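You operate a simulated robot arm through the tools that you are given. There is no shell and no other tool. Be economical: measure what you need, move in short steps, check, and stop when the job is done.

The job below is to be done with a simulated two-armed robot. You get a single attempt, and the scene is never put back.

JOB
Fetch the blue band box from the grey drawer and band the book in the banding frame.
Fine: the packing bench's grey drawer; box in the box seat and yellow latch locked before you push the white lever down; a band from that box; drawer shut; the book stays in its seat; the other boxes, the blue slider and the other books stay.

It is judged by the outcome, as a careful person would: the job done as asked, and still so three seconds after it is handed in. It fails if anything else is knocked over, pushed out of place, dropped, spilled or broken.

ROBOT AND FRAMES
Two 7-joint arms with two-finger parallel grippers on one trunk, on a base that drives. Base frame: it is fixed to the floor where the robot stands at the start and does not move with it; the origin is under the middle of the robot, x ahead of it, y to its left, z up; the surface under the hand at the start is at about z = 880. Lengths are in mm, angles in rad, forces in N, time in s.
The left shoulder is at the start at [70, 130, 1237], the right one opposite. With the tool pointing down near the work surface each hand reaches from about 100 to 500 mm from the robot's upright axis, wherever it stands, measured 20 degrees to its own side. Places, roughly: blue slider of the banding frame [600, -200, 900]; box seat of the banding frame [500, -100, 900]; grey drawer of the packing bench [500, -100, 700]; white lever of the banding frame [400, -300, 1000]; yellow latch of the banding frame [500, -200, 900]. Payload 1.57 kg a hand.
Tool frame (each hand has its own): the origin (TCP) lies between the finger pads and is the grasp point; the fingertips stand 30 mm ahead of it; z points along the fingers, y is the line along which they close. Largest opening 80 mm; finger width 17, thickness 12; the body of the gripper, 40 by 82 mm, starts 80 mm behind the TCP.
Orientation is that of the tool frame in the base frame, as [roll, pitch, yaw] about the fixed x, y, z axes, in that order (R = Rz(yaw) Ry(pitch) Rx(roll)). With the fingers straight down and closing along the base's y, the tool's x points along the base's -x, its y along +y and its z along -z.

CONTROLS
- The arms move only by the tool step_arm. It takes "left_motion", "right_motion" or both (then of equal length, played together; a hand with none holds still); each is one flat list of numbers, 7 for each row, row after row: the shift along the tool's x, y, z in units of 20 mm (1.0 is 20 mm), then the turn, a rotation vector about the tool's x, y, z in units of 5 degrees (1.0 is 5 degrees), then the finger opening in mm, from 0 to 80. In form: [tx, ty, tz, rx, ry, rz, claw, tx, ty, tz, rx, ry, rz, claw, ...]. A call has 1 to 20 rows; each row shifts and turns the commanded pose from where the row before left it, along the tool's axes as they then stand. A call with a number of a shift or a turn outside -1 to 1 is refused whole. Each row takes 0.2 s and may step no farther than 50 mm and 0.15 rad from the row before; otherwise, or with a gripper value out of range, the whole call is refused. A pose out of reach is approached as far as the arm can. The call stops where the force on the tool passes 90 N (or 10 N more than at its start, if that is more) or the arm is blocked; 0.2 s more then pass. Each finger travels about 108 mm/s and halts on what it meets, pressing with about 26 N; the grip force reading is that of the motor and also rises with nothing between the fingers. The clock runs only during rows and for 0.2 s after the last one: add rows that do not move to give the fingers time. It gives the time, the measured TCP pose, the force on the tool (base axes), the opening and the grip force at its end, in the units of the frame above (readings bear some noise), with the torque about the TCP (base axes, N m) and any sound that the robot's microphone picked up, and new pictures: "views" is both (left out), scene, wrist or none (wrist: the cameras of the hands that moved).
- Cameras (640 x 400 px; columns grow to the right, rows downward): "scene" is now at [129, -12.4, 1451.7]; the picture's right is [-0.16, -0.99, 0.00], its down [-0.71, 0.12, -0.69] and it looks along [0.68, -0.11, -0.72] (base axes); focal length 214 px, centre (320, 200). "left" rides on the left gripper at [72, 7, -122] in its tool frame; the picture's right is [-0.09, 1.00, 0.00], its down [-0.84, -0.08, -0.54] and it looks along [-0.54, -0.05, 0.84] (tool axes); focal length 238 px, centre (320, 200). "right" rides on the right gripper at [72, -7, -122] in its tool frame; the picture's right is [0.09, 1.00, 0.00], its down [-0.84, 0.08, -0.54] and it looks along [-0.54, 0.05, 0.84] (tool axes); focal length 238 px, centre (320, 200). There is no depth. A picture from a camera that has moved, and an enlarged one, comes with that camera's place and axes in the base frame and with its lens.
- move_column(by): slides the trunk up (or, below 0, down) by that many mm; the arms and the scene camera ride with it, the base frame stays. It gives what a move gives, with no picture.
- drive_base(legs): drives the robot by 1 to 6 legs, each [ahead, left, turn to the left] in mm, mm and rad, along the robot's own axes; the way and the turn of a leg run together, so that a leg with both is an arc; at most 1500 mm and 3.142 rad a leg. The arms and the cameras ride along, it lands a little off, and it stops where it bumps. It gives what a move gives, and a new picture of the scene camera.
- turn_head(pan, tilt): turns the head with the scene camera to pan (to the left, within 1.501 rad either way) and tilt (down, from -0.506 to 1.204), counted from straight ahead of the robot. It gives what a move gives, and a new picture of the scene camera.
- close_up(camera, box): a new picture of the part [left, top, right, bottom] of that camera's present view, enlarged. It takes no simulated time.
- close_job(): hands the job in; it is judged then, once.

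Work in short steps. Places have to be worked out from the pictures, the camera data and where the tool is seen: move nearer, look again, correct. Check each grasp and each placing, and mend what went wrong. You have 120 turns and 260 pictures in all, those below and enlarged ones among them. Open the grippers and draw the arms clear of the work before you hand the job in, unless the task says otherwise; then end with one line.

The tools are called after "Request:" by a JSON object that holds its "op" and its "data". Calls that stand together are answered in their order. step_arm: Moves the arms, as the interface text tells. Its arguments: {"type":"object","properties":{"left_motion":{"type":"array","items":{"type":"number"}},"right_motion":{"type":"array","items":{"type":"number"}},"views":{"type":"string","enum":["both","scene","wrist","none"]}},"required":[]} The other tools are called the same way: move_column (by) slides the trunk up or down; drive_base (legs) drives the base; turn_head (pan, tilt) turns the head that bears the scene camera; close_up (camera, box) takes an enlarged picture of a part of a camera's view; close_job () hands the job in.

At the start:

```text
t: 0.0
left_eef_pos: [371.8, 69.5, 1221.4]
left_ee_rot: [-3.139, -0.001, -3.138]
left_ft_force: [-0.8, 0.1, -0.1]
left_torque: [-0.04, -0.03, 0.02]
left_gripper_width: 80.1
left_finger_force: 0.1
right_eef_pos: [335.3, -177.0, 1290.6]
right_ee_rot: [-3.141, 0.003, 3.141]
right_ft_force: [0.3, 0.3, 0.2]
right_torque: [-0.04, 0.0, -0.02]
right_gripper_width: 80.0
right_finger_force: 0.0
trunk travel left (down, up): [-875.0, 65.0]
robot x, y, heading: [1.9, -0.3, -0.004]
head pan, tilt: [-0.166, 0.805]
```

scene: 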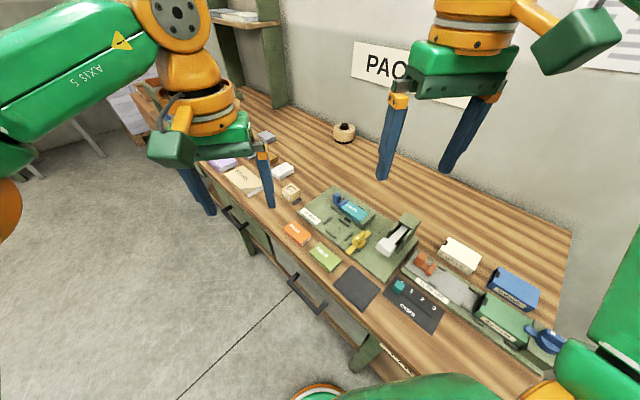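
right: 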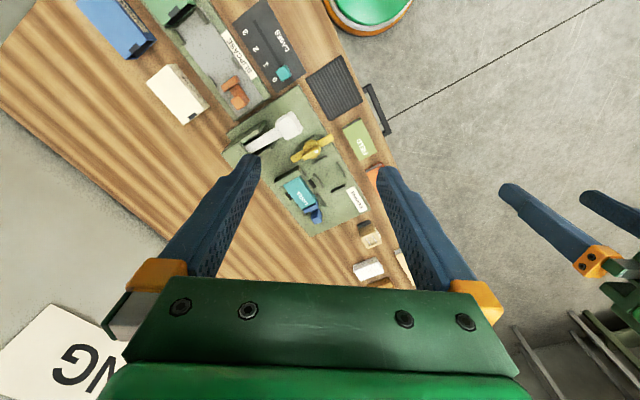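
left: 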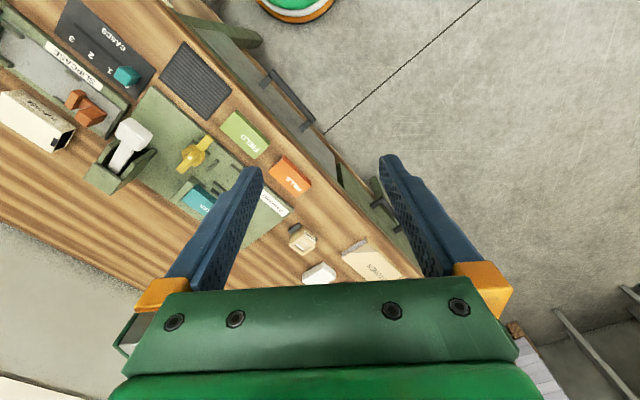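

The frame stands on a bench running diagonally; I take enlarged views of the banding frame and the bench front.

Request:
{"op": "close_up", "data": {"camera": "scene", "box": [270, 170, 450, 290]}}

Request:
{"op": "close_up", "data": {"camera": "scene", "box": [200, 180, 420, 320]}}

Request:
{"op": "close_up", "data": {"camera": "right", "box": [220, 80, 420, 240]}}

```text
3.33 times, centred on (360, 230) of scene
camera zoom: at [129.0, -12.4, 1451.7], right [-0.16, -0.99, 0.0], down [-0.71, 0.12, -0.69], along [0.68, -0.11, -0.72], focal length 715 px, centre (187, 100)
```

zoom: 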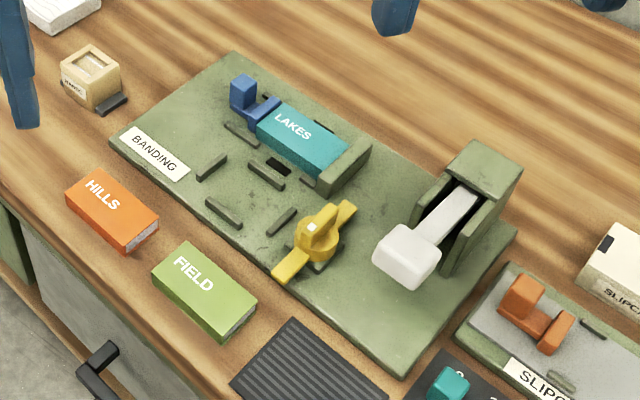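

```text
2.86 times, centred on (310, 250) of scene
camera zoom: at [129.0, -12.4, 1451.7], right [-0.16, -0.99, 0.0], down [-0.71, 0.12, -0.69], along [0.68, -0.11, -0.72], focal length 613 px, centre (349, 57)
```

zoom: 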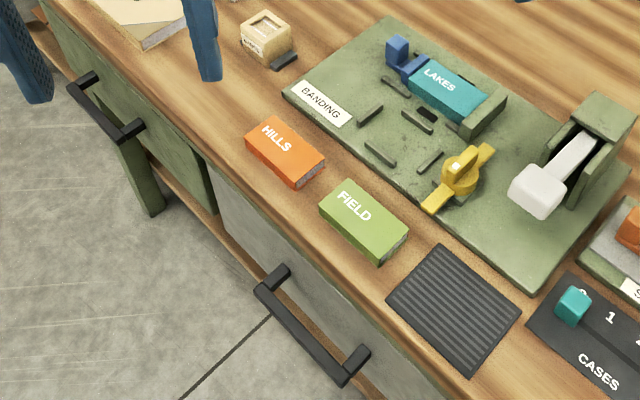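

```text
2.50 times, centred on (320, 160) of right
camera zoom: at [262.7, -184.2, 1413.0], right [-0.09, 1.0, 0.0], down [0.84, 0.08, 0.54], along [0.54, 0.05, -0.84], focal length 596 px, centre (320, 300)
```

zoom: 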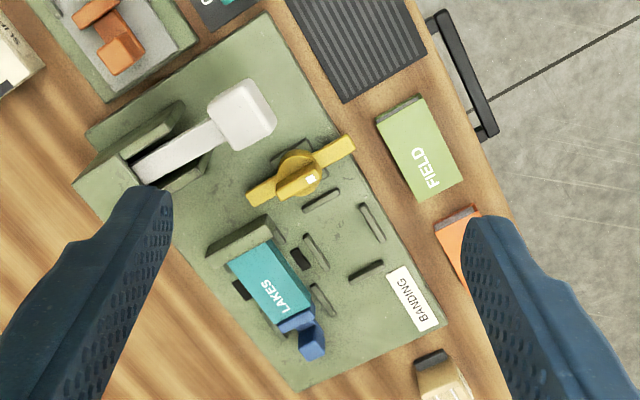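

Bench edge runs diagonally (its normal is at yaw ≈ -0.936, the edge about 255 mm from me). I turn to face it and look, then back off.

Request:
{"op": "drive_base", "data": {"legs": [[0, 0, -0.932], [-250, 0, 0], [0, 305, 0]]}}

Request:
{"op": "turn_head", "data": {"pan": 0.0, "tilt": 0.8}}

```text
t: 5.9
left_eef_pos: [372.2, 125.2, 1221.7]
left_ee_rot: [3.141, 0.001, 2.221]
left_ft_force: [-0.5, 0.3, -0.1]
left_torque: [0.01, -0.01, 0.01]
left_gripper_width: 80.2
left_finger_force: 0.0
right_eef_pos: [152.7, 6.7, 1289.3]
right_ee_rot: [3.139, 0.002, 2.217]
right_ft_force: [0.2, 0.5, -0.4]
right_torque: [0.0, -0.03, 0.0]
right_gripper_width: 79.8
right_finger_force: 0.1
trunk travel left (down, up): [-875.0, 65.0]
robot x, y, heading: [93.0, 381.0, -0.919]
head pan, tilt: [-0.166, 0.805]
camera scene: at [158.3, 270.4, 1451.7], right [-0.89, -0.46, 0.0], down [-0.33, 0.64, -0.69], along [0.32, -0.61, -0.72], focal length 214 px, centre (320, 200)
```

scene: 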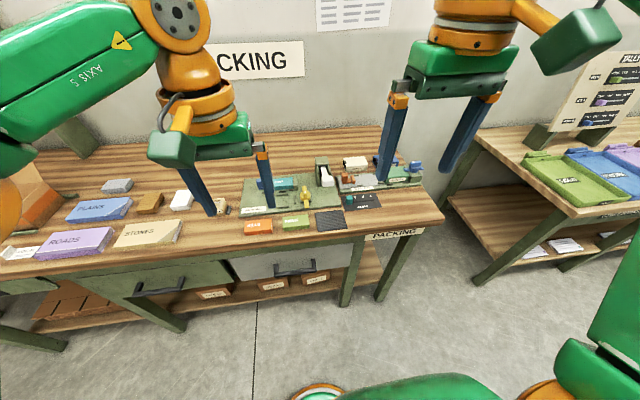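

```text
t: 6.6
left_eef_pos: [373.5, 128.6, 1221.8]
left_ee_rot: [-3.138, 0.0, 2.221]
left_ft_force: [-0.6, 0.6, 0.1]
left_torque: [0.02, 0.0, -0.02]
left_gripper_width: 79.9
left_finger_force: 0.0
right_eef_pos: [155.2, 8.1, 1289.4]
right_ee_rot: [3.141, 0.002, 2.216]
right_ft_force: [0.0, -0.4, 0.3]
right_torque: [0.04, -0.01, 0.0]
right_gripper_width: 79.8
right_finger_force: 0.0
trunk travel left (down, up): [-875.0, 65.0]
robot x, y, heading: [96.4, 384.0, -0.924]
head pan, tilt: [0.0, 0.799]
camera scene: at [172.0, 278.9, 1452.2], right [-0.8, -0.6, 0.0], down [-0.43, 0.57, -0.7], along [0.42, -0.56, -0.72], focal length 214 px, centre (320, 200)
```

scene: 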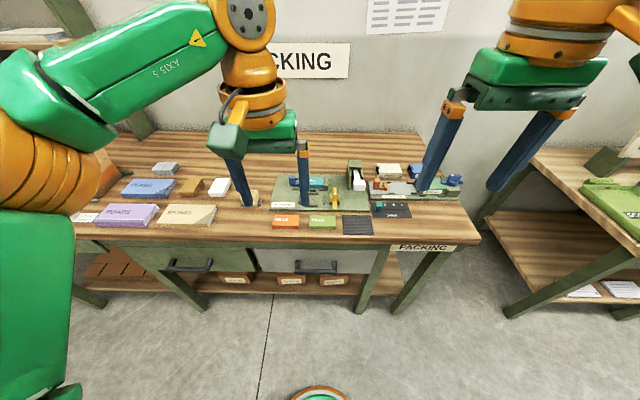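

Facing the bench squarely now. I enlarge the grey drawer region and the frame for measurement.

Request:
{"op": "close_up", "data": {"camera": "scene", "box": [230, 160, 430, 300]}}

Request:
{"op": "move_column", "data": {"by": -350}}

Request:
{"op": "turn_head", "data": {"pan": 0.0, "tilt": 0.55}}

```text
2.86 times, centred on (330, 230) of scene
camera zoom: at [172.0, 278.9, 1452.2], right [-0.8, -0.6, 0.0], down [-0.43, 0.57, -0.7], along [0.42, -0.56, -0.72], focal length 613 px, centre (291, 114)
```

zoom: 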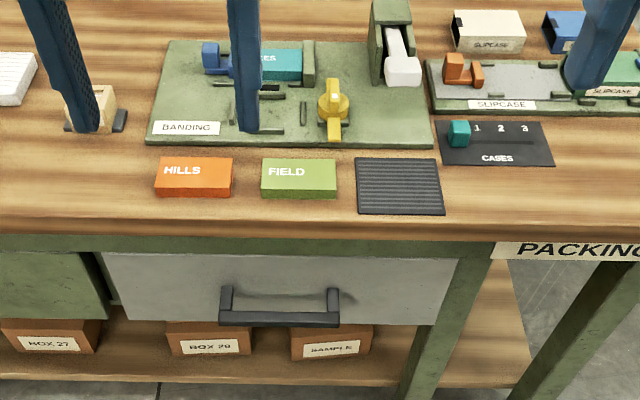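

```text
t: 10.0
left_eef_pos: [374.6, 128.3, 871.6]
left_ee_rot: [-3.14, 0.0, 2.222]
left_ft_force: [0.5, 0.8, 0.2]
left_torque: [0.0, -0.01, -0.01]
left_gripper_width: 80.1
left_finger_force: 0.0
right_eef_pos: [155.7, 8.1, 939.6]
right_ee_rot: [-3.14, 0.0, 2.217]
right_ft_force: [-0.2, 0.3, 0.0]
right_torque: [-0.02, 0.02, 0.01]
right_gripper_width: 80.1
right_finger_force: 0.0
trunk travel left (down, up): [-525.0, 415.0]
robot x, y, heading: [94.2, 381.3, -0.921]
head pan, tilt: [0.0, 0.799]
```

```text
t: 10.8
left_eef_pos: [374.2, 125.8, 871.4]
left_ee_rot: [-3.14, -0.001, 2.222]
left_ft_force: [-0.3, -0.6, 0.6]
left_torque: [-0.02, -0.01, 0.02]
left_gripper_width: 80.1
left_finger_force: 0.1
right_eef_pos: [154.7, 9.1, 939.5]
right_ee_rot: [3.141, 0.003, 2.216]
right_ft_force: [0.1, 0.8, -0.1]
right_torque: [0.01, 0.0, 0.01]
right_gripper_width: 79.8
right_finger_force: 0.0
trunk travel left (down, up): [-525.0, 415.0]
robot x, y, heading: [94.6, 382.9, -0.923]
head pan, tilt: [0.0, 0.55]
camera scene: at [178.0, 272.0, 1123.5], right [-0.8, -0.6, 0.0], down [-0.32, 0.42, -0.85], along [0.51, -0.68, -0.52], focal length 214 px, centre (320, 200)
```

scene: 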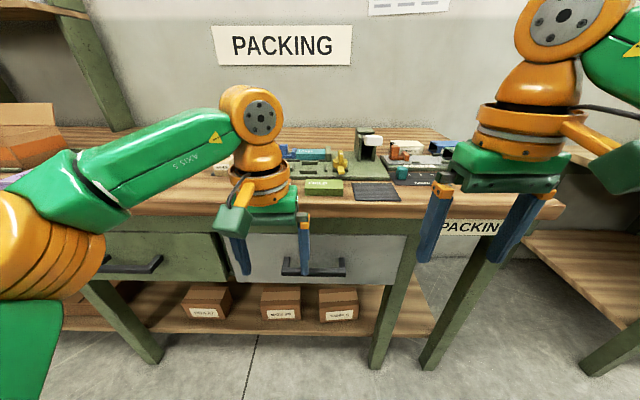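

Triangulating, the handle bar is near [403, -3, 702]. I back off 100 mm, swing the left hand aside, and turn the right hand to point forward with fingers closing vertically.

Request:
{"op": "drive_base", "data": {"legs": [[-100, 0, 0]]}}

Request:
{"op": "step_arm", "data": {"right_motion": [0, 0, 0, -0.924, -0.924, 0.924, 60, 0, 0, 0, -0.924, -0.924, 0.924, 60, 0, 0, 0, -0.924, -0.924, 0.924, 60, 0, 0, 0, -0.924, -0.924, 0.924, 60, 0, 0, 0, -0.924, -0.924, 0.924, 60, 0, 0, 0, -0.924, -0.924, 0.924, 60, 0, 0, 0, -0.924, -0.924, 0.924, 60, 0, 0, 0, -0.924, -0.924, 0.924, 60, 0, 0, 0, -0.924, -0.924, 0.924, 60, 0, 0, 0, -0.924, -0.924, 0.924, 60, 0, 0, 0, -0.924, -0.924, 0.924, 60, 0, 0, 0, -0.924, -0.924, 0.924, 60, 0, 0, 0, -0.924, -0.924, 0.924, 60, 0, 0, 0, -0.924, -0.924, 0.924, 60, 0, 0, 0, -0.924, -0.924, 0.924, 60], "left_motion": [0, 0.7, 0, 0, 0, 0, 80, 0, 0.7, 0, 0, 0, 0, 80, 0, 0.7, 0, 0, 0, 0, 80, 0, 0.7, 0, 0, 0, 0, 80, 0, 0.7, 0, 0, 0, 0, 80, 0, 0.7, 0, 0, 0, 0, 80, 0, 0.7, 0, 0, 0, 0, 80, 0, 0.7, 0, 0, 0, 0, 80, 0, 0.7, 0, 0, 0, 0, 80, 0, 0.7, 0, 0, 0, 0, 80, 0, 0.7, 0, 0, 0, 0, 80, 0, 0.7, 0, 0, 0, 0, 80, 0, 0.7, 0, 0, 0, 0, 80, 0, 0.7, 0, 0, 0, 0, 80, 0, 0.7, 0, 0, 0, 0, 80]}}

```text
t: 11.9
left_eef_pos: [312.7, 206.8, 872.2]
left_ee_rot: [-3.141, 0.0, 2.222]
left_ft_force: [0.2, 0.0, -0.6]
left_torque: [-0.04, -0.02, 0.0]
left_gripper_width: 80.1
left_finger_force: 0.1
right_eef_pos: [94.4, 87.4, 939.6]
right_ee_rot: [3.141, 0.002, 2.215]
right_ft_force: [0.9, 0.0, -0.6]
right_torque: [-0.01, 0.0, -0.02]
right_gripper_width: 80.0
right_finger_force: 0.1
trunk travel left (down, up): [-525.0, 415.0]
robot x, y, heading: [30.9, 459.2, -0.921]
head pan, tilt: [0.0, 0.55]
camera scene: at [118.0, 351.3, 1123.5], right [-0.8, -0.6, 0.0], down [-0.32, 0.42, -0.85], along [0.51, -0.68, -0.52], focal length 214 px, centre (320, 200)
```

scene: 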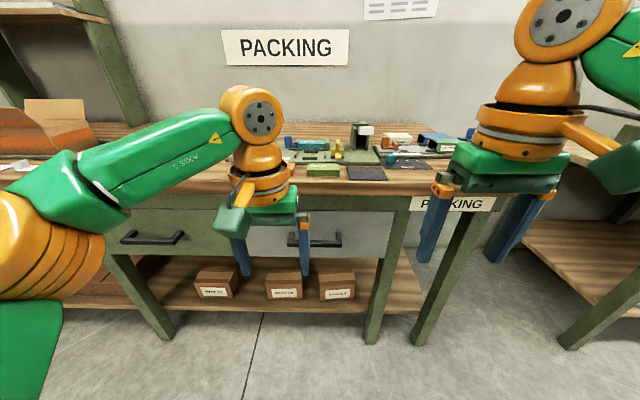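

```text
t: 15.1
left_eef_pos: [481.8, 334.6, 871.1]
left_ee_rot: [-3.14, 0.0, 2.222]
left_ft_force: [0.4, -0.9, 0.4]
left_torque: [-0.04, 0.01, 0.01]
left_gripper_width: 79.9
left_finger_force: 0.1
right_eef_pos: [110.3, 30.7, 1021.1]
right_ee_rot: [1.569, -0.003, 0.646]
right_ft_force: [-0.1, 0.0, 0.0]
right_torque: [-0.03, -0.01, -0.01]
right_gripper_width: 60.2
right_finger_force: 0.0
right hand out of reach, approached as far as the arm can: row 11, 12, 13, 14, 15
trunk travel left (down, up): [-525.0, 415.0]
robot x, y, heading: [36.3, 460.9, -0.926]
head pan, tilt: [0.0, 0.55]
camera scene: at [118.7, 351.7, 1123.5], right [-0.8, -0.6, 0.0], down [-0.32, 0.42, -0.85], along [0.51, -0.68, -0.52], focal length 214 px, centre (320, 200)
camera right: at [93.7, 171.1, 1016.2], right [0.07, 0.06, 1.0], down [-0.99, -0.07, 0.07], along [0.07, -1.0, 0.05], focal length 238 px, centre (320, 200)
camera left: at [444.6, 395.0, 993.2], right [0.85, 0.53, 0.0], down [0.45, -0.71, 0.54], along [0.29, -0.46, -0.84], focal length 238 px, centre (320, 200)
```

scene: 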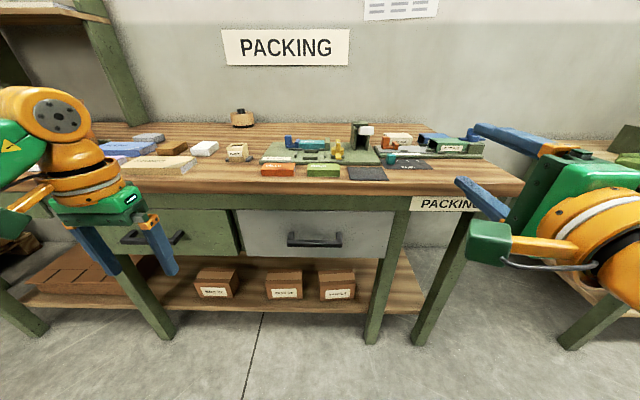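
right: 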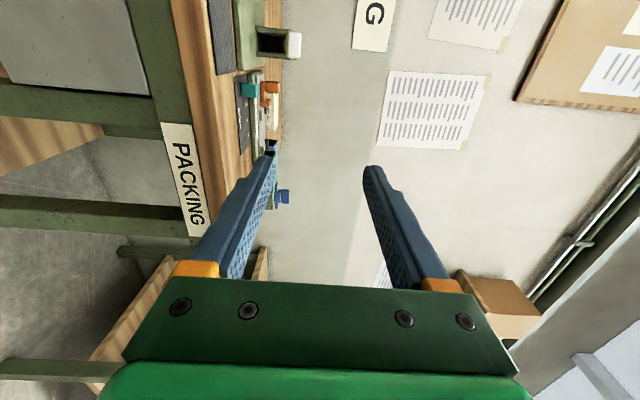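
left: 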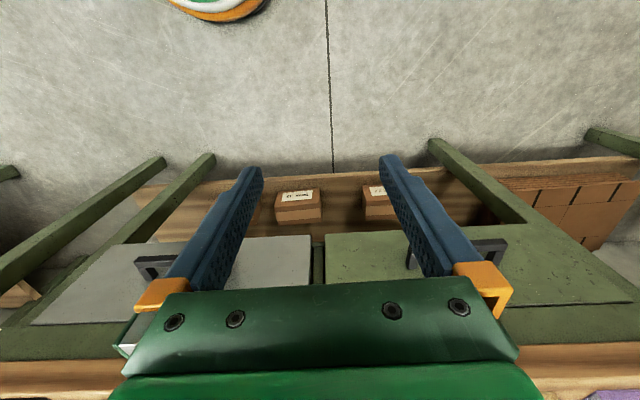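

Orientation achieved. I enlarge the drawer to refine the handle position.

Request:
{"op": "close_up", "data": {"camera": "scene", "box": [260, 200, 400, 290]}}

```text
4.44 times, centred on (330, 245) of scene
camera zoom: at [118.7, 351.7, 1123.5], right [-0.8, -0.6, 0.0], down [-0.32, 0.42, -0.85], along [0.51, -0.68, -0.52], focal length 953 px, centre (276, 0)
```

zoom: 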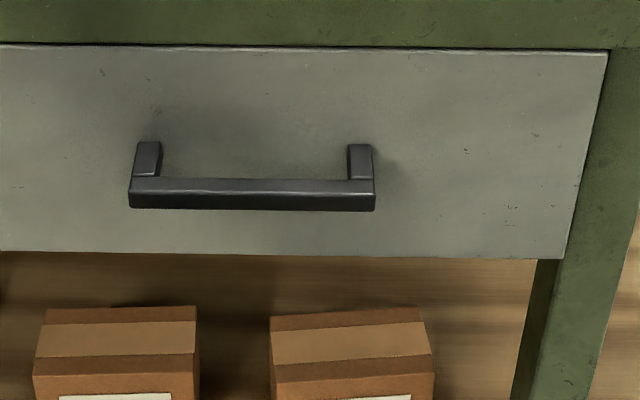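

Handle bar centre ≈ [404, -2, 699]. I drive left 150 mm so that it's in front of the right arm, then bring the hand down and forward to a point ahead of the bar.

Request:
{"op": "drive_base", "data": {"legs": [[0, 150, 0]]}}

Request:
{"op": "step_arm", "data": {"right_motion": [0, -1, 0.4, 0, 0, 0, 60, 0, -1, 0.4, 0, 0, 0, 60, 0, -1, 0.4, 0, 0, 0, 60, 0, -1, 0.4, 0, 0, 0, 60, 0, -1, 0.4, 0, 0, 0, 60, 0, -1, 0.4, 0, 0, 0, 60, 0, -1, 0.4, 0, 0, 0, 60, 0, -1, 0.4, 0, 0, 0, 60, 0, -1, 0.4, 0, 0, 0, 60, 0, -1, 0.4, 0, 0, 0, 60], "views": "scene"}}

```text
t: 16.5
left_eef_pos: [600.8, 424.3, 870.5]
left_ee_rot: [-3.141, 0.0, 2.219]
left_ft_force: [-0.7, 0.8, 0.0]
left_torque: [-0.03, -0.01, 0.0]
left_gripper_width: 80.0
left_finger_force: 0.0
right_eef_pos: [227.9, 120.5, 1021.3]
right_ee_rot: [1.567, -0.002, 0.644]
right_ft_force: [0.0, 0.5, -0.5]
right_torque: [0.01, -0.02, 0.01]
right_gripper_width: 60.1
right_finger_force: 0.0
trunk travel left (down, up): [-525.0, 415.0]
robot x, y, heading: [152.9, 552.1, -0.925]
head pan, tilt: [0.0, 0.55]
camera scene: at [236.6, 441.5, 1123.5], right [-0.8, -0.6, 0.0], down [-0.31, 0.42, -0.85], along [0.51, -0.68, -0.52], focal length 214 px, centre (320, 200)
```

scene: 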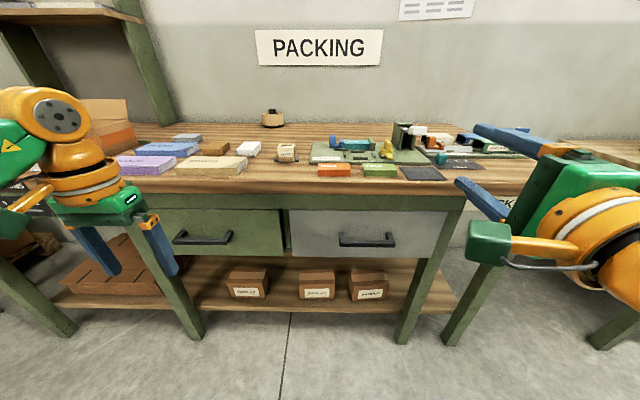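

```text
t: 18.7
left_eef_pos: [601.1, 425.4, 871.3]
left_ee_rot: [3.141, -0.001, 2.22]
left_ft_force: [0.2, -1.0, -0.4]
left_torque: [0.01, -0.02, 0.02]
left_gripper_width: 80.1
left_finger_force: 0.0
right_eef_pos: [252.2, 66.7, 922.9]
right_ee_rot: [1.571, 0.0, 0.646]
right_ft_force: [-0.4, -0.5, -0.3]
right_torque: [0.0, 0.0, -0.03]
right_gripper_width: 60.1
right_finger_force: 0.0
right hand out of reach, approached as far as the arm can: row 1, 2, 3, 6, 7, 8, 9, 10
trunk travel left (down, up): [-525.0, 415.0]
robot x, y, heading: [154.2, 550.3, -0.924]
head pan, tilt: [0.0, 0.55]
camera scene: at [236.8, 441.7, 1123.5], right [-0.8, -0.6, 0.0], down [-0.31, 0.42, -0.85], along [0.51, -0.68, -0.52], focal length 214 px, centre (320, 200)
```

scene: 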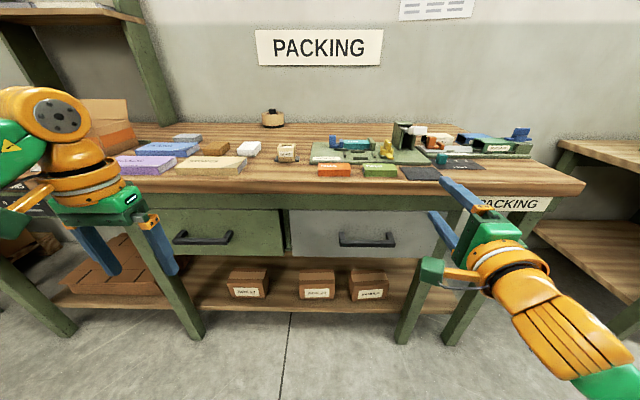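

The horizontal pose is hard below shoulder height, so I lower the trunk instead.

Request:
{"op": "move_column", "data": {"by": -222}}

Request:
{"op": "turn_head", "data": {"pan": -0.3, "tilt": 0.45}}

```text
t: 21.0
left_eef_pos: [601.0, 423.9, 649.2]
left_ee_rot: [-3.14, 0.0, 2.22]
left_ft_force: [-0.3, 0.0, 0.4]
left_torque: [0.03, 0.0, 0.02]
left_gripper_width: 80.2
left_finger_force: 0.0
right_eef_pos: [252.7, 66.8, 701.7]
right_ee_rot: [1.573, 0.001, 0.646]
right_ft_force: [0.0, -0.4, 0.4]
right_torque: [0.02, -0.04, 0.01]
right_gripper_width: 60.3
right_finger_force: 0.0
trunk travel left (down, up): [-303.0, 637.0]
robot x, y, heading: [153.0, 549.9, -0.924]
head pan, tilt: [0.0, 0.55]
```

```text
t: 21.8
left_eef_pos: [601.0, 423.5, 649.8]
left_ee_rot: [-3.14, -0.001, 2.219]
left_ft_force: [-0.2, 0.2, 0.0]
left_torque: [-0.04, 0.02, 0.02]
left_gripper_width: 80.1
left_finger_force: 0.0
right_eef_pos: [251.9, 66.5, 700.3]
right_ee_rot: [1.572, 0.0, 0.645]
right_ft_force: [0.3, -0.3, 1.0]
right_torque: [0.03, 0.01, 0.0]
right_gripper_width: 59.9
right_finger_force: 0.2
trunk travel left (down, up): [-303.0, 637.0]
robot x, y, heading: [150.3, 553.1, -0.924]
head pan, tilt: [-0.3, 0.45]
camera scene: at [213.9, 426.8, 910.6], right [-0.94, -0.34, 0.0], down [-0.15, 0.41, -0.9], along [0.31, -0.85, -0.44], focal length 214 px, centre (320, 200)
```

scene: 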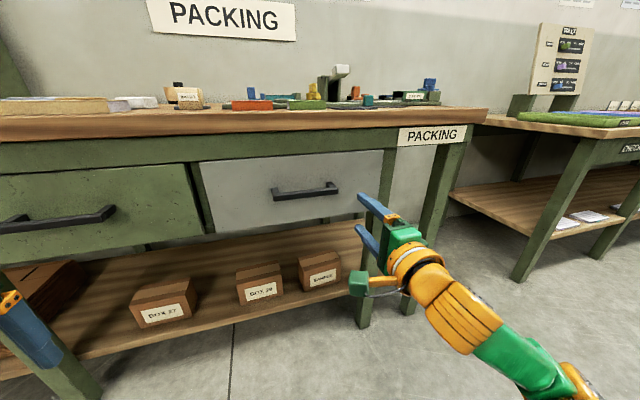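

Hand is level with the bar. I slide it 80 mm left and 90 mm forward, then look with the wrist camera.

Request:
{"op": "step_arm", "data": {"right_motion": [1, 0, 0.4, 0, 0, 0, 60, 1, 0, 0.4, 0, 0, 0, 60, 1, 0, 0.6, 0, 0, 0, 60, 1, 0, 0.8, 0, 0, 0, 60, 0, 0, 0.8, 0, 0, 0, 60, 0, 0, 0.8, 0, 0, 0, 60]}}

```text
t: 23.2
left_eef_pos: [600.7, 423.9, 649.2]
left_ee_rot: [-3.141, 0.0, 2.221]
left_ft_force: [0.1, 0.6, -0.4]
left_torque: [-0.01, 0.01, 0.02]
left_gripper_width: 80.0
left_finger_force: 0.1
right_eef_pos: [269.4, 47.2, 707.9]
right_ee_rot: [1.577, 0.0, 0.648]
right_ft_force: [0.0, 0.5, -0.8]
right_torque: [-0.01, 0.0, 0.0]
right_gripper_width: 60.0
right_finger_force: 0.2
right hand out of reach, approached as far as the arm can: row 1, 2, 3, 4, 5, 6
trunk travel left (down, up): [-303.0, 637.0]
robot x, y, heading: [148.1, 551.7, -0.925]
head pan, tilt: [-0.3, 0.45]
camera scene: at [213.9, 427.0, 910.6], right [-0.94, -0.34, 0.0], down [-0.15, 0.41, -0.9], along [0.31, -0.85, -0.44], focal length 214 px, centre (320, 200)
camera right: at [253.1, 186.1, 702.2], right [0.08, 0.05, 1.0], down [-0.99, -0.07, 0.08], along [0.08, -1.0, 0.05], focal length 238 px, centre (320, 200)
```

scene: 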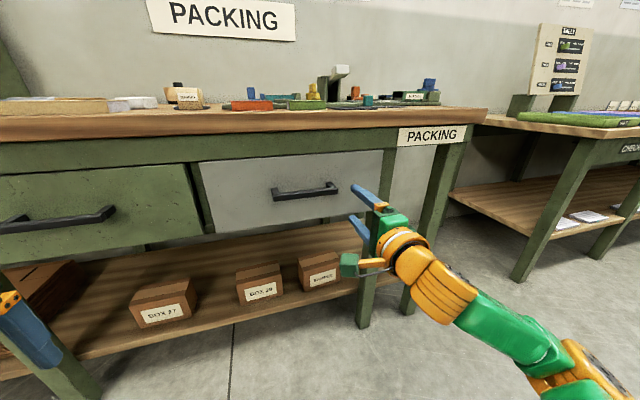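
right: 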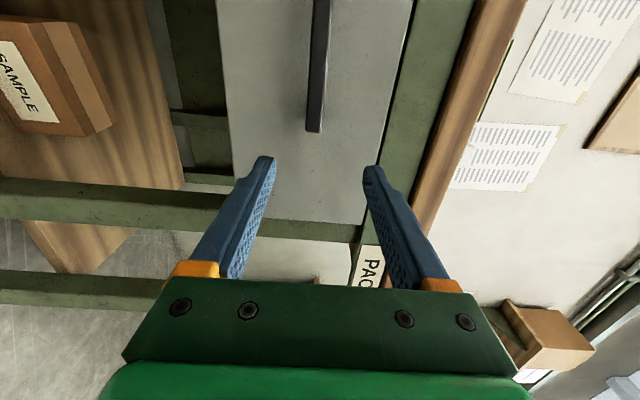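

The arm is stretched, so I let the base do the rest: left 78 mm and forward 60 mm.

Request:
{"op": "drive_base", "data": {"legs": [[0, 78, 0], [60, 0, 0]]}}

Request:
{"op": "step_arm", "data": {"right_motion": [0, 0, 0, 0, 0, 0, 60], "views": "wrist"}}

```text
t: 24.9
left_eef_pos: [697.9, 422.7, 649.1]
left_ee_rot: [-3.139, -0.001, 2.22]
left_ft_force: [-0.4, -0.6, 0.8]
left_torque: [0.0, 0.0, 0.0]
left_gripper_width: 80.1
left_finger_force: 0.2
right_eef_pos: [367.3, 44.1, 706.9]
right_ee_rot: [1.577, 0.001, 0.648]
right_ft_force: [0.1, -0.4, 0.5]
right_torque: [-0.02, 0.0, -0.01]
right_gripper_width: 60.0
right_finger_force: 0.1
trunk travel left (down, up): [-303.0, 637.0]
robot x, y, heading: [251.6, 548.1, -0.927]
head pan, tilt: [-0.3, 0.45]
camera scene: at [311.7, 425.2, 910.5], right [-0.94, -0.34, 0.0], down [-0.15, 0.41, -0.9], along [0.31, -0.85, -0.44], focal length 214 px, centre (320, 200)
```

scene: 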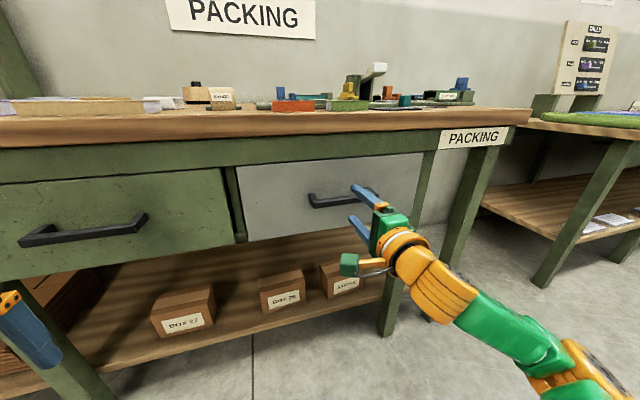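

```text
t: 25.3
left_eef_pos: [698.3, 423.6, 649.2]
left_ee_rot: [-3.141, 0.0, 2.221]
left_ft_force: [0.4, 0.4, -0.2]
left_torque: [-0.01, -0.02, 0.02]
left_gripper_width: 80.0
left_finger_force: 0.1
right_eef_pos: [367.3, 44.0, 707.0]
right_ee_rot: [1.575, -0.001, 0.649]
right_ft_force: [-0.1, -0.1, -0.1]
right_torque: [-0.01, 0.0, -0.02]
right_gripper_width: 59.9
right_finger_force: 0.0
trunk travel left (down, up): [-303.0, 637.0]
robot x, y, heading: [248.4, 550.5, -0.926]
head pan, tilt: [-0.3, 0.45]
camera right: at [350.6, 184.8, 702.1], right [0.08, 0.05, 1.0], down [-0.99, -0.07, 0.08], along [0.08, -1.0, 0.05], focal length 238 px, centre (320, 200)
```

right: 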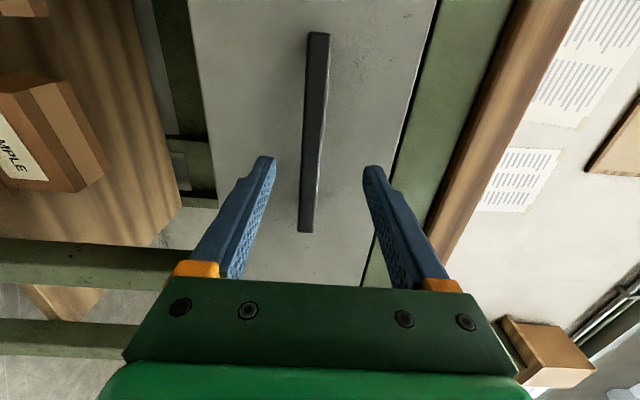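

The bar lies between the fingers' planes. I drive forward 45 mm so the fingers straddle it.

Request:
{"op": "drive_base", "data": {"legs": [[45, 0, 0]]}}

Request:
{"op": "step_arm", "data": {"right_motion": [0, 0, 0, 0, 0, 0, 60], "views": "wrist"}}

```text
t: 26.2
left_eef_pos: [724.7, 386.6, 649.7]
left_ee_rot: [-3.14, 0.0, 2.221]
left_ft_force: [-1.0, 0.9, 0.3]
left_torque: [0.0, 0.0, 0.0]
left_gripper_width: 80.2
left_finger_force: 0.1
right_eef_pos: [394.3, 8.5, 706.5]
right_ee_rot: [1.576, 0.0, 0.648]
right_ft_force: [-0.8, 0.7, 0.3]
right_torque: [0.0, 0.01, 0.02]
right_gripper_width: 59.9
right_finger_force: 0.0
trunk travel left (down, up): [-303.0, 637.0]
robot x, y, heading: [277.2, 515.3, -0.923]
head pan, tilt: [-0.3, 0.45]
camera scene: at [338.7, 389.4, 910.5], right [-0.94, -0.34, 0.0], down [-0.15, 0.41, -0.9], along [0.31, -0.85, -0.44], focal length 214 px, centre (320, 200)
```

scene: 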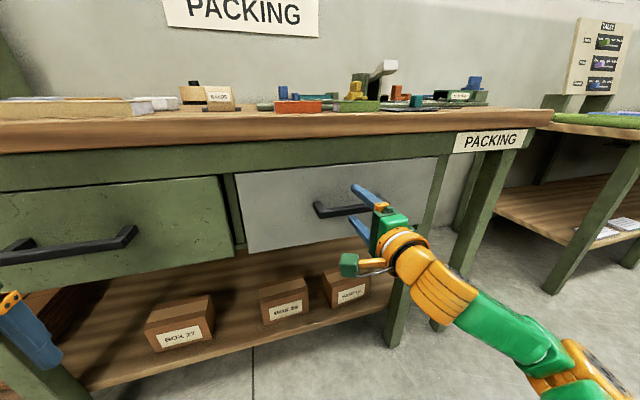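

```text
t: 26.6
left_eef_pos: [725.5, 387.5, 649.1]
left_ee_rot: [-3.138, 0.003, 2.219]
left_ft_force: [-0.6, -0.1, 0.4]
left_torque: [0.01, -0.03, -0.01]
left_gripper_width: 80.2
left_finger_force: 0.1
right_eef_pos: [393.8, 9.6, 706.9]
right_ee_rot: [1.575, -0.002, 0.649]
right_ft_force: [0.1, -0.9, -0.6]
right_torque: [0.0, -0.04, 0.04]
right_gripper_width: 60.1
right_finger_force: 0.1
trunk travel left (down, up): [-303.0, 637.0]
robot x, y, heading: [278.7, 515.4, -0.926]
head pan, tilt: [-0.3, 0.45]
camera right: at [377.6, 149.1, 702.1], right [0.08, 0.05, 1.0], down [-0.99, -0.07, 0.08], along [0.08, -1.0, 0.05], focal length 238 px, centre (320, 200)
```

right: 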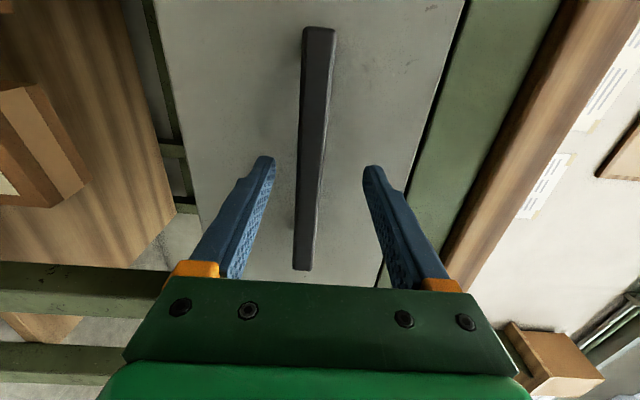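

The bar passes between the pads, about 5 mm below centre. I close on it.

Request:
{"op": "step_arm", "data": {"right_motion": [0, 0, 0, 0, 0, 0, 30, 0, 0, 0, 0, 0, 0, 8, 0, 0, 0, 0, 0, 0, 8, 0, 0, 0, 0, 0, 0, 8], "views": "wrist"}}

```text
t: 27.6
left_eef_pos: [725.0, 385.7, 649.8]
left_ee_rot: [-3.141, -0.002, 2.221]
left_ft_force: [-0.1, 0.6, 0.2]
left_torque: [0.01, -0.02, 0.0]
left_gripper_width: 80.1
left_finger_force: 0.0
right_eef_pos: [394.9, 7.7, 706.2]
right_ee_rot: [1.577, -0.002, 0.648]
right_ft_force: [-2.7, 10.4, -19.6]
right_torque: [0.1, 0.2, 0.16]
right_gripper_width: 25.8
right_finger_force: 10.2
trunk travel left (down, up): [-303.0, 637.0]
robot x, y, heading: [276.0, 515.5, -0.923]
head pan, tilt: [-0.3, 0.45]
camera right: at [377.9, 148.2, 700.7], right [0.08, 0.05, 1.0], down [-0.99, -0.08, 0.08], along [0.08, -1.0, 0.04], focal length 238 px, centre (320, 200)
```

right: 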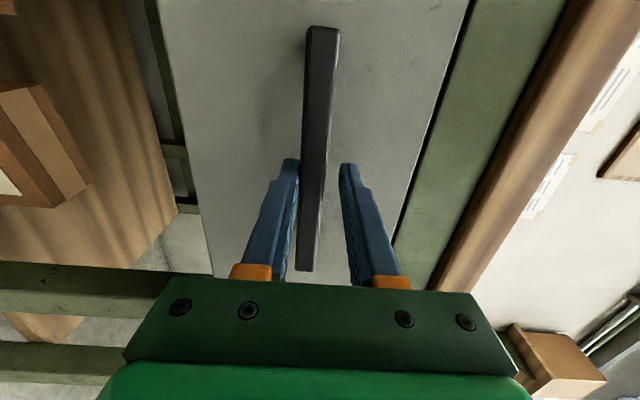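

The lower finger met the bar first; I lower the trunk 7 mm and close fully.

Request:
{"op": "move_column", "data": {"by": -7}}

Request:
{"op": "step_arm", "data": {"right_motion": [0, 0, 0, 0, 0, 0, 5, 0, 0, 0, 0, 0, 0, 5, 0, 0, 0, 0, 0, 0, 5], "views": "wrist"}}

```text
t: 28.1
left_eef_pos: [725.1, 387.4, 641.7]
left_ee_rot: [-3.141, -0.003, 2.221]
left_ft_force: [0.3, 0.2, 0.1]
left_torque: [0.0, -0.03, -0.02]
left_gripper_width: 80.1
left_finger_force: 0.0
right_eef_pos: [395.5, 8.3, 700.2]
right_ee_rot: [1.576, -0.003, 0.649]
right_ft_force: [0.9, 2.6, -8.2]
right_torque: [0.01, 0.07, 0.0]
right_gripper_width: 16.0
right_finger_force: 4.3
trunk travel left (down, up): [-296.0, 644.0]
robot x, y, heading: [276.3, 517.6, -0.917]
head pan, tilt: [-0.3, 0.45]
```

```text
t: 28.9
left_eef_pos: [725.8, 387.0, 641.1]
left_ee_rot: [3.141, -0.001, 2.221]
left_ft_force: [0.1, -0.2, 0.9]
left_torque: [0.0, 0.0, -0.02]
left_gripper_width: 80.1
left_finger_force: 0.1
right_eef_pos: [394.4, 8.7, 699.7]
right_ee_rot: [1.575, 0.0, 0.649]
right_ft_force: [-0.3, -0.9, -4.3]
right_torque: [-0.61, 0.12, -0.01]
right_gripper_width: 15.7
right_finger_force: 31.3
trunk travel left (down, up): [-296.0, 644.0]
robot x, y, heading: [277.9, 514.7, -0.924]
head pan, tilt: [-0.3, 0.45]
camera right: at [377.9, 148.5, 695.0], right [0.08, 0.05, 1.0], down [-0.99, -0.07, 0.08], along [0.08, -1.0, 0.05], focal length 238 px, centre (320, 200)
```

right: 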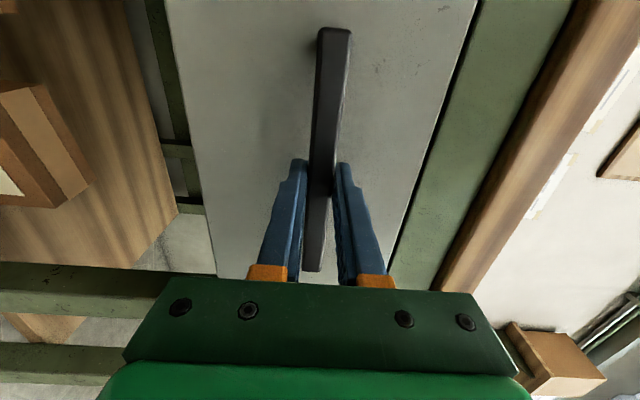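

Gripped at 15.7 mm. I drive back 120 mm first to open the drawer.

Request:
{"op": "drive_base", "data": {"legs": [[-120, 0, 0]]}}

```text
t: 30.1
left_eef_pos: [654.3, 482.4, 641.3]
left_ee_rot: [-3.137, 0.002, 2.223]
left_ft_force: [-0.3, 0.5, -0.1]
left_torque: [0.0, 0.02, 0.02]
left_gripper_width: 80.1
left_finger_force: 0.1
right_eef_pos: [324.9, 104.3, 700.0]
right_ee_rot: [1.575, 0.001, 0.653]
right_ft_force: [6.3, 5.3, -4.1]
right_torque: [-0.12, -0.65, 0.45]
right_gripper_width: 15.8
right_finger_force: 31.5
trunk travel left (down, up): [-296.0, 644.0]
robot x, y, heading: [207.3, 610.5, -0.921]
head pan, tilt: [-0.3, 0.45]
camera scene: at [268.0, 485.0, 903.5], right [-0.94, -0.34, 0.0], down [-0.15, 0.41, -0.9], along [0.31, -0.85, -0.44], focal length 214 px, centre (320, 200)
```

scene: 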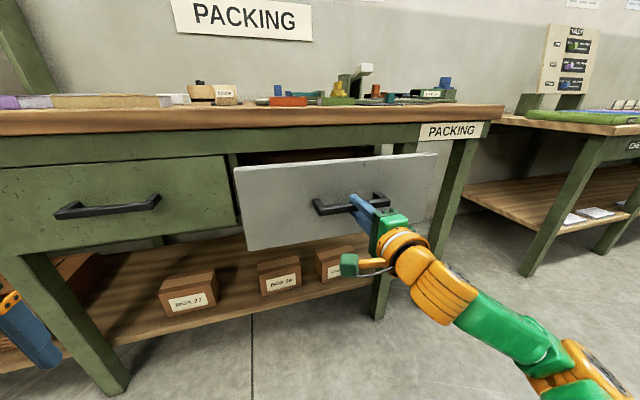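

The drawer comes out cleanly. Another 90 mm.

Request:
{"op": "drive_base", "data": {"legs": [[-90, 0, 0]]}}

```text
t: 31.2
left_eef_pos: [598.9, 554.5, 640.1]
left_ee_rot: [-3.139, 0.0, 2.221]
left_ft_force: [-0.2, -1.2, 0.0]
left_torque: [0.0, 0.0, 0.02]
left_gripper_width: 80.1
left_finger_force: 0.1
right_eef_pos: [270.8, 177.5, 699.1]
right_ee_rot: [1.576, -0.001, 0.655]
right_ft_force: [8.9, 7.1, -4.8]
right_torque: [-0.1, -0.7, 0.72]
right_gripper_width: 15.8
right_finger_force: 31.4
trunk travel left (down, up): [-296.0, 644.0]
robot x, y, heading: [149.7, 682.1, -0.922]
head pan, tilt: [-0.3, 0.45]
camera scene: at [214.3, 557.4, 903.5], right [-0.94, -0.34, 0.0], down [-0.15, 0.41, -0.9], along [0.31, -0.85, -0.44], focal length 214 px, centre (320, 200)
```

scene: 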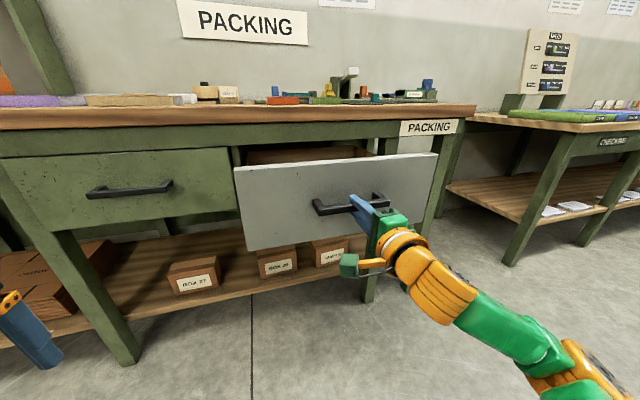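

Opened 210 mm. I release, back off, and raise the trunk to look inside.

Request:
{"op": "step_arm", "data": {"right_motion": [0, 0, 0, 0, 0, 0, 60, 0, 0, 0, 0, 0, 0, 60], "views": "none"}}

Request:
{"op": "drive_base", "data": {"legs": [[-80, 0, 0]]}}

Request:
{"op": "move_column", "data": {"by": 400}}

Request:
{"op": "turn_head", "data": {"pan": 0.0, "tilt": 0.8}}

```text
t: 31.9
left_eef_pos: [598.6, 554.1, 642.3]
left_ee_rot: [-3.139, -0.001, 2.222]
left_ft_force: [-0.6, 0.2, 0.4]
left_torque: [-0.03, 0.0, 0.0]
left_gripper_width: 79.8
left_finger_force: 0.0
right_eef_pos: [269.7, 177.9, 701.0]
right_ee_rot: [1.577, -0.003, 0.656]
right_ft_force: [0.2, -0.5, 0.2]
right_torque: [0.02, 0.01, 0.01]
right_gripper_width: 60.0
right_finger_force: 0.1
trunk travel left (down, up): [-296.0, 644.0]
robot x, y, heading: [152.8, 684.1, -0.921]
head pan, tilt: [-0.3, 0.45]
```

```text
t: 32.9
left_eef_pos: [550.4, 619.6, 642.4]
left_ee_rot: [-3.14, 0.001, 2.222]
left_ft_force: [0.0, 0.8, -0.2]
left_torque: [-0.04, -0.01, 0.02]
left_gripper_width: 80.0
left_finger_force: 0.1
right_eef_pos: [221.3, 242.5, 700.0]
right_ee_rot: [1.574, -0.001, 0.655]
right_ft_force: [-0.1, 0.7, 1.3]
right_torque: [0.03, 0.02, 0.0]
right_gripper_width: 60.0
right_finger_force: 0.2
trunk travel left (down, up): [-296.0, 644.0]
robot x, y, heading: [100.9, 744.2, -0.927]
head pan, tilt: [-0.3, 0.45]
camera scene: at [163.6, 621.2, 903.7], right [-0.94, -0.34, 0.0], down [-0.15, 0.41, -0.9], along [0.31, -0.85, -0.43], focal length 214 px, centre (320, 200)
```

scene: 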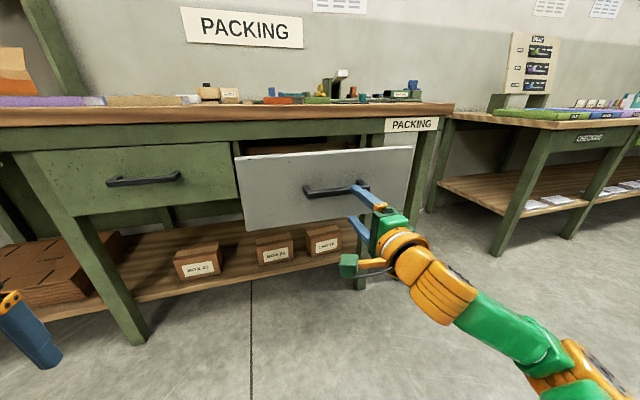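

```text
t: 36.7
left_eef_pos: [551.2, 619.2, 1042.0]
left_ee_rot: [-3.138, 0.0, 2.222]
left_ft_force: [0.1, -0.1, 0.3]
left_torque: [-0.02, 0.01, 0.0]
left_gripper_width: 80.2
left_finger_force: 0.1
right_eef_pos: [221.1, 241.7, 1100.4]
right_ee_rot: [1.576, -0.001, 0.656]
right_ft_force: [0.1, 0.9, -0.2]
right_torque: [0.03, 0.01, 0.01]
right_gripper_width: 60.0
right_finger_force: 0.0
trunk travel left (down, up): [-696.0, 244.0]
robot x, y, heading: [100.7, 746.3, -0.924]
head pan, tilt: [-0.3, 0.45]
```

```text
t: 37.6
left_eef_pos: [549.6, 618.3, 1041.5]
left_ee_rot: [-3.138, 0.0, 2.221]
left_ft_force: [0.6, -0.1, 0.3]
left_torque: [-0.01, -0.01, 0.04]
left_gripper_width: 80.0
left_finger_force: 0.1
right_eef_pos: [220.7, 241.1, 1100.6]
right_ee_rot: [1.577, 0.0, 0.654]
right_ft_force: [-0.4, 0.5, 0.1]
right_torque: [-0.05, -0.03, 0.0]
right_gripper_width: 59.7
right_finger_force: 0.0
trunk travel left (down, up): [-696.0, 244.0]
robot x, y, heading: [105.1, 746.1, -0.924]
head pan, tilt: [0.0, 0.799]
camera scene: at [181.1, 642.8, 1273.2], right [-0.8, -0.6, 0.0], down [-0.43, 0.57, -0.7], along [0.42, -0.56, -0.72], focal length 214 px, centre (320, 200)
```

scene: 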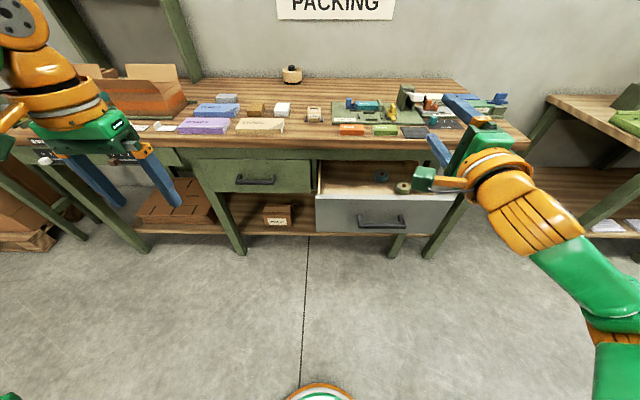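

Now I turn the right hand back to pointing down and drive forward to see into the drawer.

Request:
{"op": "step_arm", "data": {"right_motion": [0, 0, 0, 0.924, 0.924, -0.924, 80, 0, 0, 0, 0.924, 0.924, -0.924, 80, 0, 0, 0, 0.924, 0.924, -0.924, 80, 0, 0, 0, 0.924, 0.924, -0.924, 80, 0, 0, 0, 0.924, 0.924, -0.924, 80, 0, 0, 0, 0.924, 0.924, -0.924, 80, 0, 0, 0, 0.924, 0.924, -0.924, 80, 0, 0, 0, 0.924, 0.924, -0.924, 80, 0, 0, 0, 0.924, 0.924, -0.924, 80, 0, 0, 0, 0.924, 0.924, -0.924, 80, 0, 0, 0, 0.924, 0.924, -0.924, 80, 0, 0, 0, 0.924, 0.924, -0.924, 80, 0, 0, 0, 0.924, 0.924, -0.924, 80, 0, 0, 0, 0.924, 0.924, -0.924, 80, 0, 0, 0, 0.924, 0.924, -0.924, 80], "views": "scene"}}

Request:
{"op": "close_up", "data": {"camera": "scene", "box": [310, 150, 470, 250]}}

```text
t: 40.8
left_eef_pos: [550.7, 619.2, 1042.1]
left_ee_rot: [-3.14, 0.002, 2.222]
left_ft_force: [-0.8, -0.2, 0.0]
left_torque: [0.01, -0.03, -0.02]
left_gripper_width: 79.9
left_finger_force: 0.1
right_eef_pos: [213.2, 299.8, 1078.6]
right_ee_rot: [3.076, 0.062, 2.166]
right_ft_force: [0.4, -0.4, -0.2]
right_torque: [-0.04, -0.01, 0.03]
right_gripper_width: 80.3
right_finger_force: 0.1
right hand out of reach, approached as far as the arm can: row 12, 13, 14, 15
trunk travel left (down, up): [-696.0, 244.0]
robot x, y, heading: [101.9, 746.9, -0.923]
head pan, tilt: [0.0, 0.799]
camera scene: at [180.5, 643.6, 1273.3], right [-0.8, -0.6, 0.0], down [-0.43, 0.57, -0.7], along [0.42, -0.56, -0.72], focal length 214 px, centre (320, 200)
```

scene: 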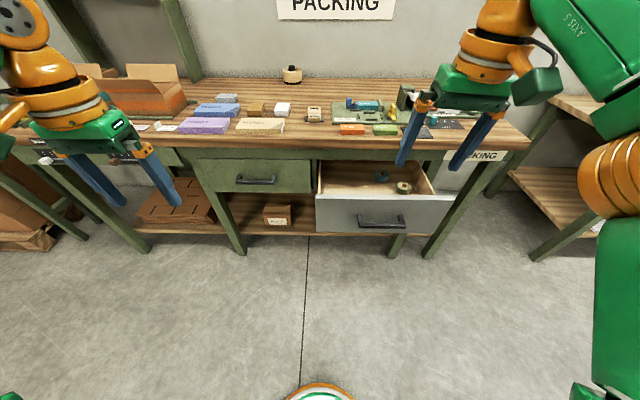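

```text
4.00 times, centred on (390, 200) of scene
camera zoom: at [180.5, 643.6, 1273.3], right [-0.8, -0.6, 0.0], down [-0.43, 0.57, -0.7], along [0.42, -0.56, -0.72], focal length 858 px, centre (40, 200)
```

zoom: 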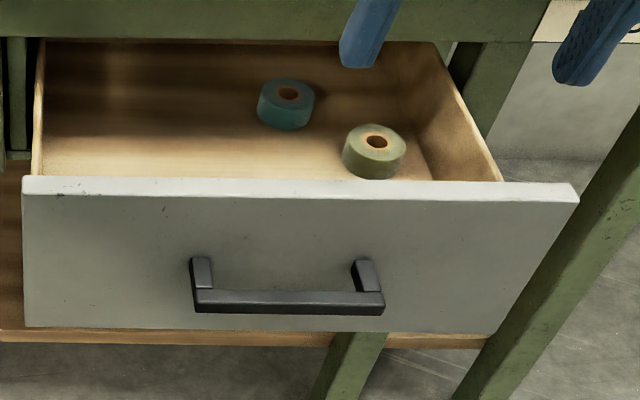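

I see two rolls in the drawer but the rest is hidden. I raise the trunk and move closer to look down into it.

Request:
{"op": "move_column", "data": {"by": 200}}

Request:
{"op": "drive_base", "data": {"legs": [[200, -90, 0]]}}

Request:
{"op": "turn_head", "data": {"pan": -0.2, "tilt": 1.05}}

Request:
{"op": "close_up", "data": {"camera": "scene", "box": [240, 80, 440, 205]}}

```text
t: 42.9
left_eef_pos: [550.1, 619.5, 1241.7]
left_ee_rot: [-3.139, -0.001, 2.222]
left_ft_force: [0.0, 0.4, 0.3]
left_torque: [0.03, 0.03, -0.01]
left_gripper_width: 79.8
left_finger_force: 0.1
right_eef_pos: [214.3, 298.6, 1277.5]
right_ee_rot: [3.078, 0.065, 2.166]
right_ft_force: [0.0, -0.4, 0.5]
right_torque: [0.03, 0.0, -0.02]
right_gripper_width: 80.0
right_finger_force: 0.0
trunk travel left (down, up): [-896.0, 44.0]
robot x, y, heading: [100.7, 746.5, -0.924]
head pan, tilt: [0.0, 0.799]
```

```text
t: 44.6
left_eef_pos: [597.5, 411.8, 1242.6]
left_ee_rot: [-3.138, 0.004, 2.224]
left_ft_force: [0.4, 0.5, -0.3]
left_torque: [-0.04, -0.01, 0.04]
left_gripper_width: 80.0
left_finger_force: 0.1
right_eef_pos: [262.6, 92.8, 1279.3]
right_ee_rot: [3.078, 0.068, 2.167]
right_ft_force: [-1.0, 1.0, -0.2]
right_torque: [-0.03, -0.03, -0.03]
right_gripper_width: 80.1
right_finger_force: 0.0
trunk travel left (down, up): [-896.0, 44.0]
robot x, y, heading: [151.3, 539.0, -0.917]
head pan, tilt: [0.0, 0.799]
camera scene: at [228.3, 436.9, 1473.6], right [-0.8, -0.61, 0.0], down [-0.43, 0.57, -0.7], along [0.42, -0.56, -0.71], focal length 214 px, centre (320, 200)
```

scene: 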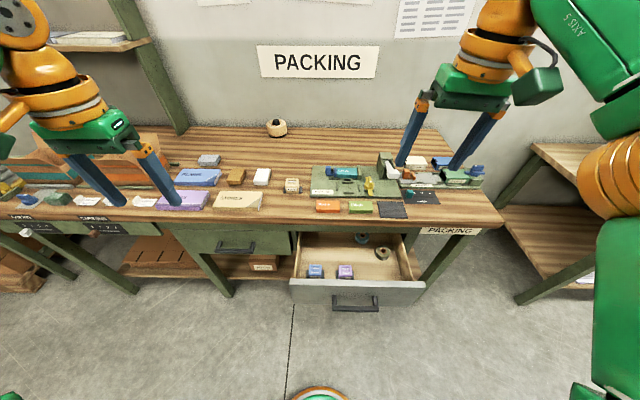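

```text
t: 45.4
left_eef_pos: [599.1, 408.9, 1242.4]
left_ee_rot: [-3.139, 0.0, 2.223]
left_ft_force: [0.6, -0.3, -0.2]
left_torque: [-0.02, 0.03, -0.01]
left_gripper_width: 80.3
left_finger_force: 0.0
right_eef_pos: [263.1, 88.6, 1277.0]
right_ee_rot: [3.076, 0.062, 2.168]
right_ft_force: [0.4, 0.2, -0.5]
right_torque: [0.02, 0.02, 0.02]
right_gripper_width: 80.1
right_finger_force: 0.0
trunk travel left (down, up): [-896.0, 44.0]
robot x, y, heading: [152.9, 536.0, -0.923]
head pan, tilt: [-0.201, 1.051]
camera scene: at [209.4, 436.5, 1454.7], right [-0.9, -0.43, 0.0], down [-0.38, 0.78, -0.5], along [0.22, -0.45, -0.87], focal length 214 px, centre (320, 200)
```

scene: 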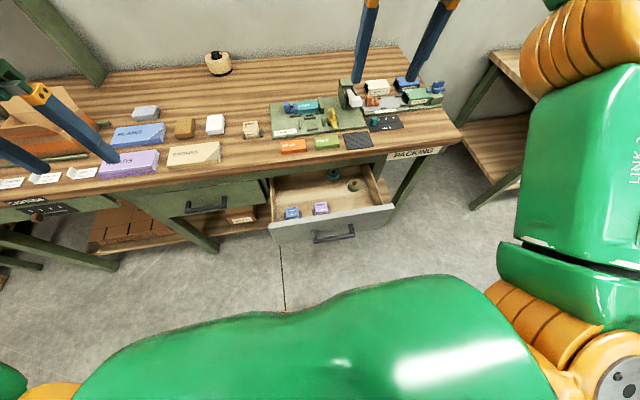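

```text
3.20 times, centred on (340, 142) of scene
camera zoom: at [209.4, 436.5, 1454.7], right [-0.9, -0.43, 0.0], down [-0.38, 0.78, -0.5], along [0.22, -0.45, -0.87], focal length 686 px, centre (256, 384)
```

zoom: 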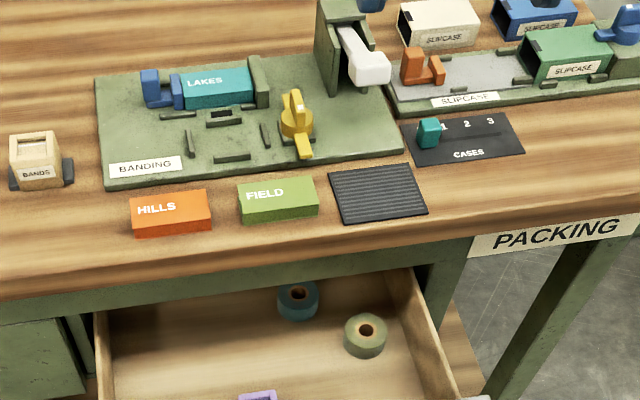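

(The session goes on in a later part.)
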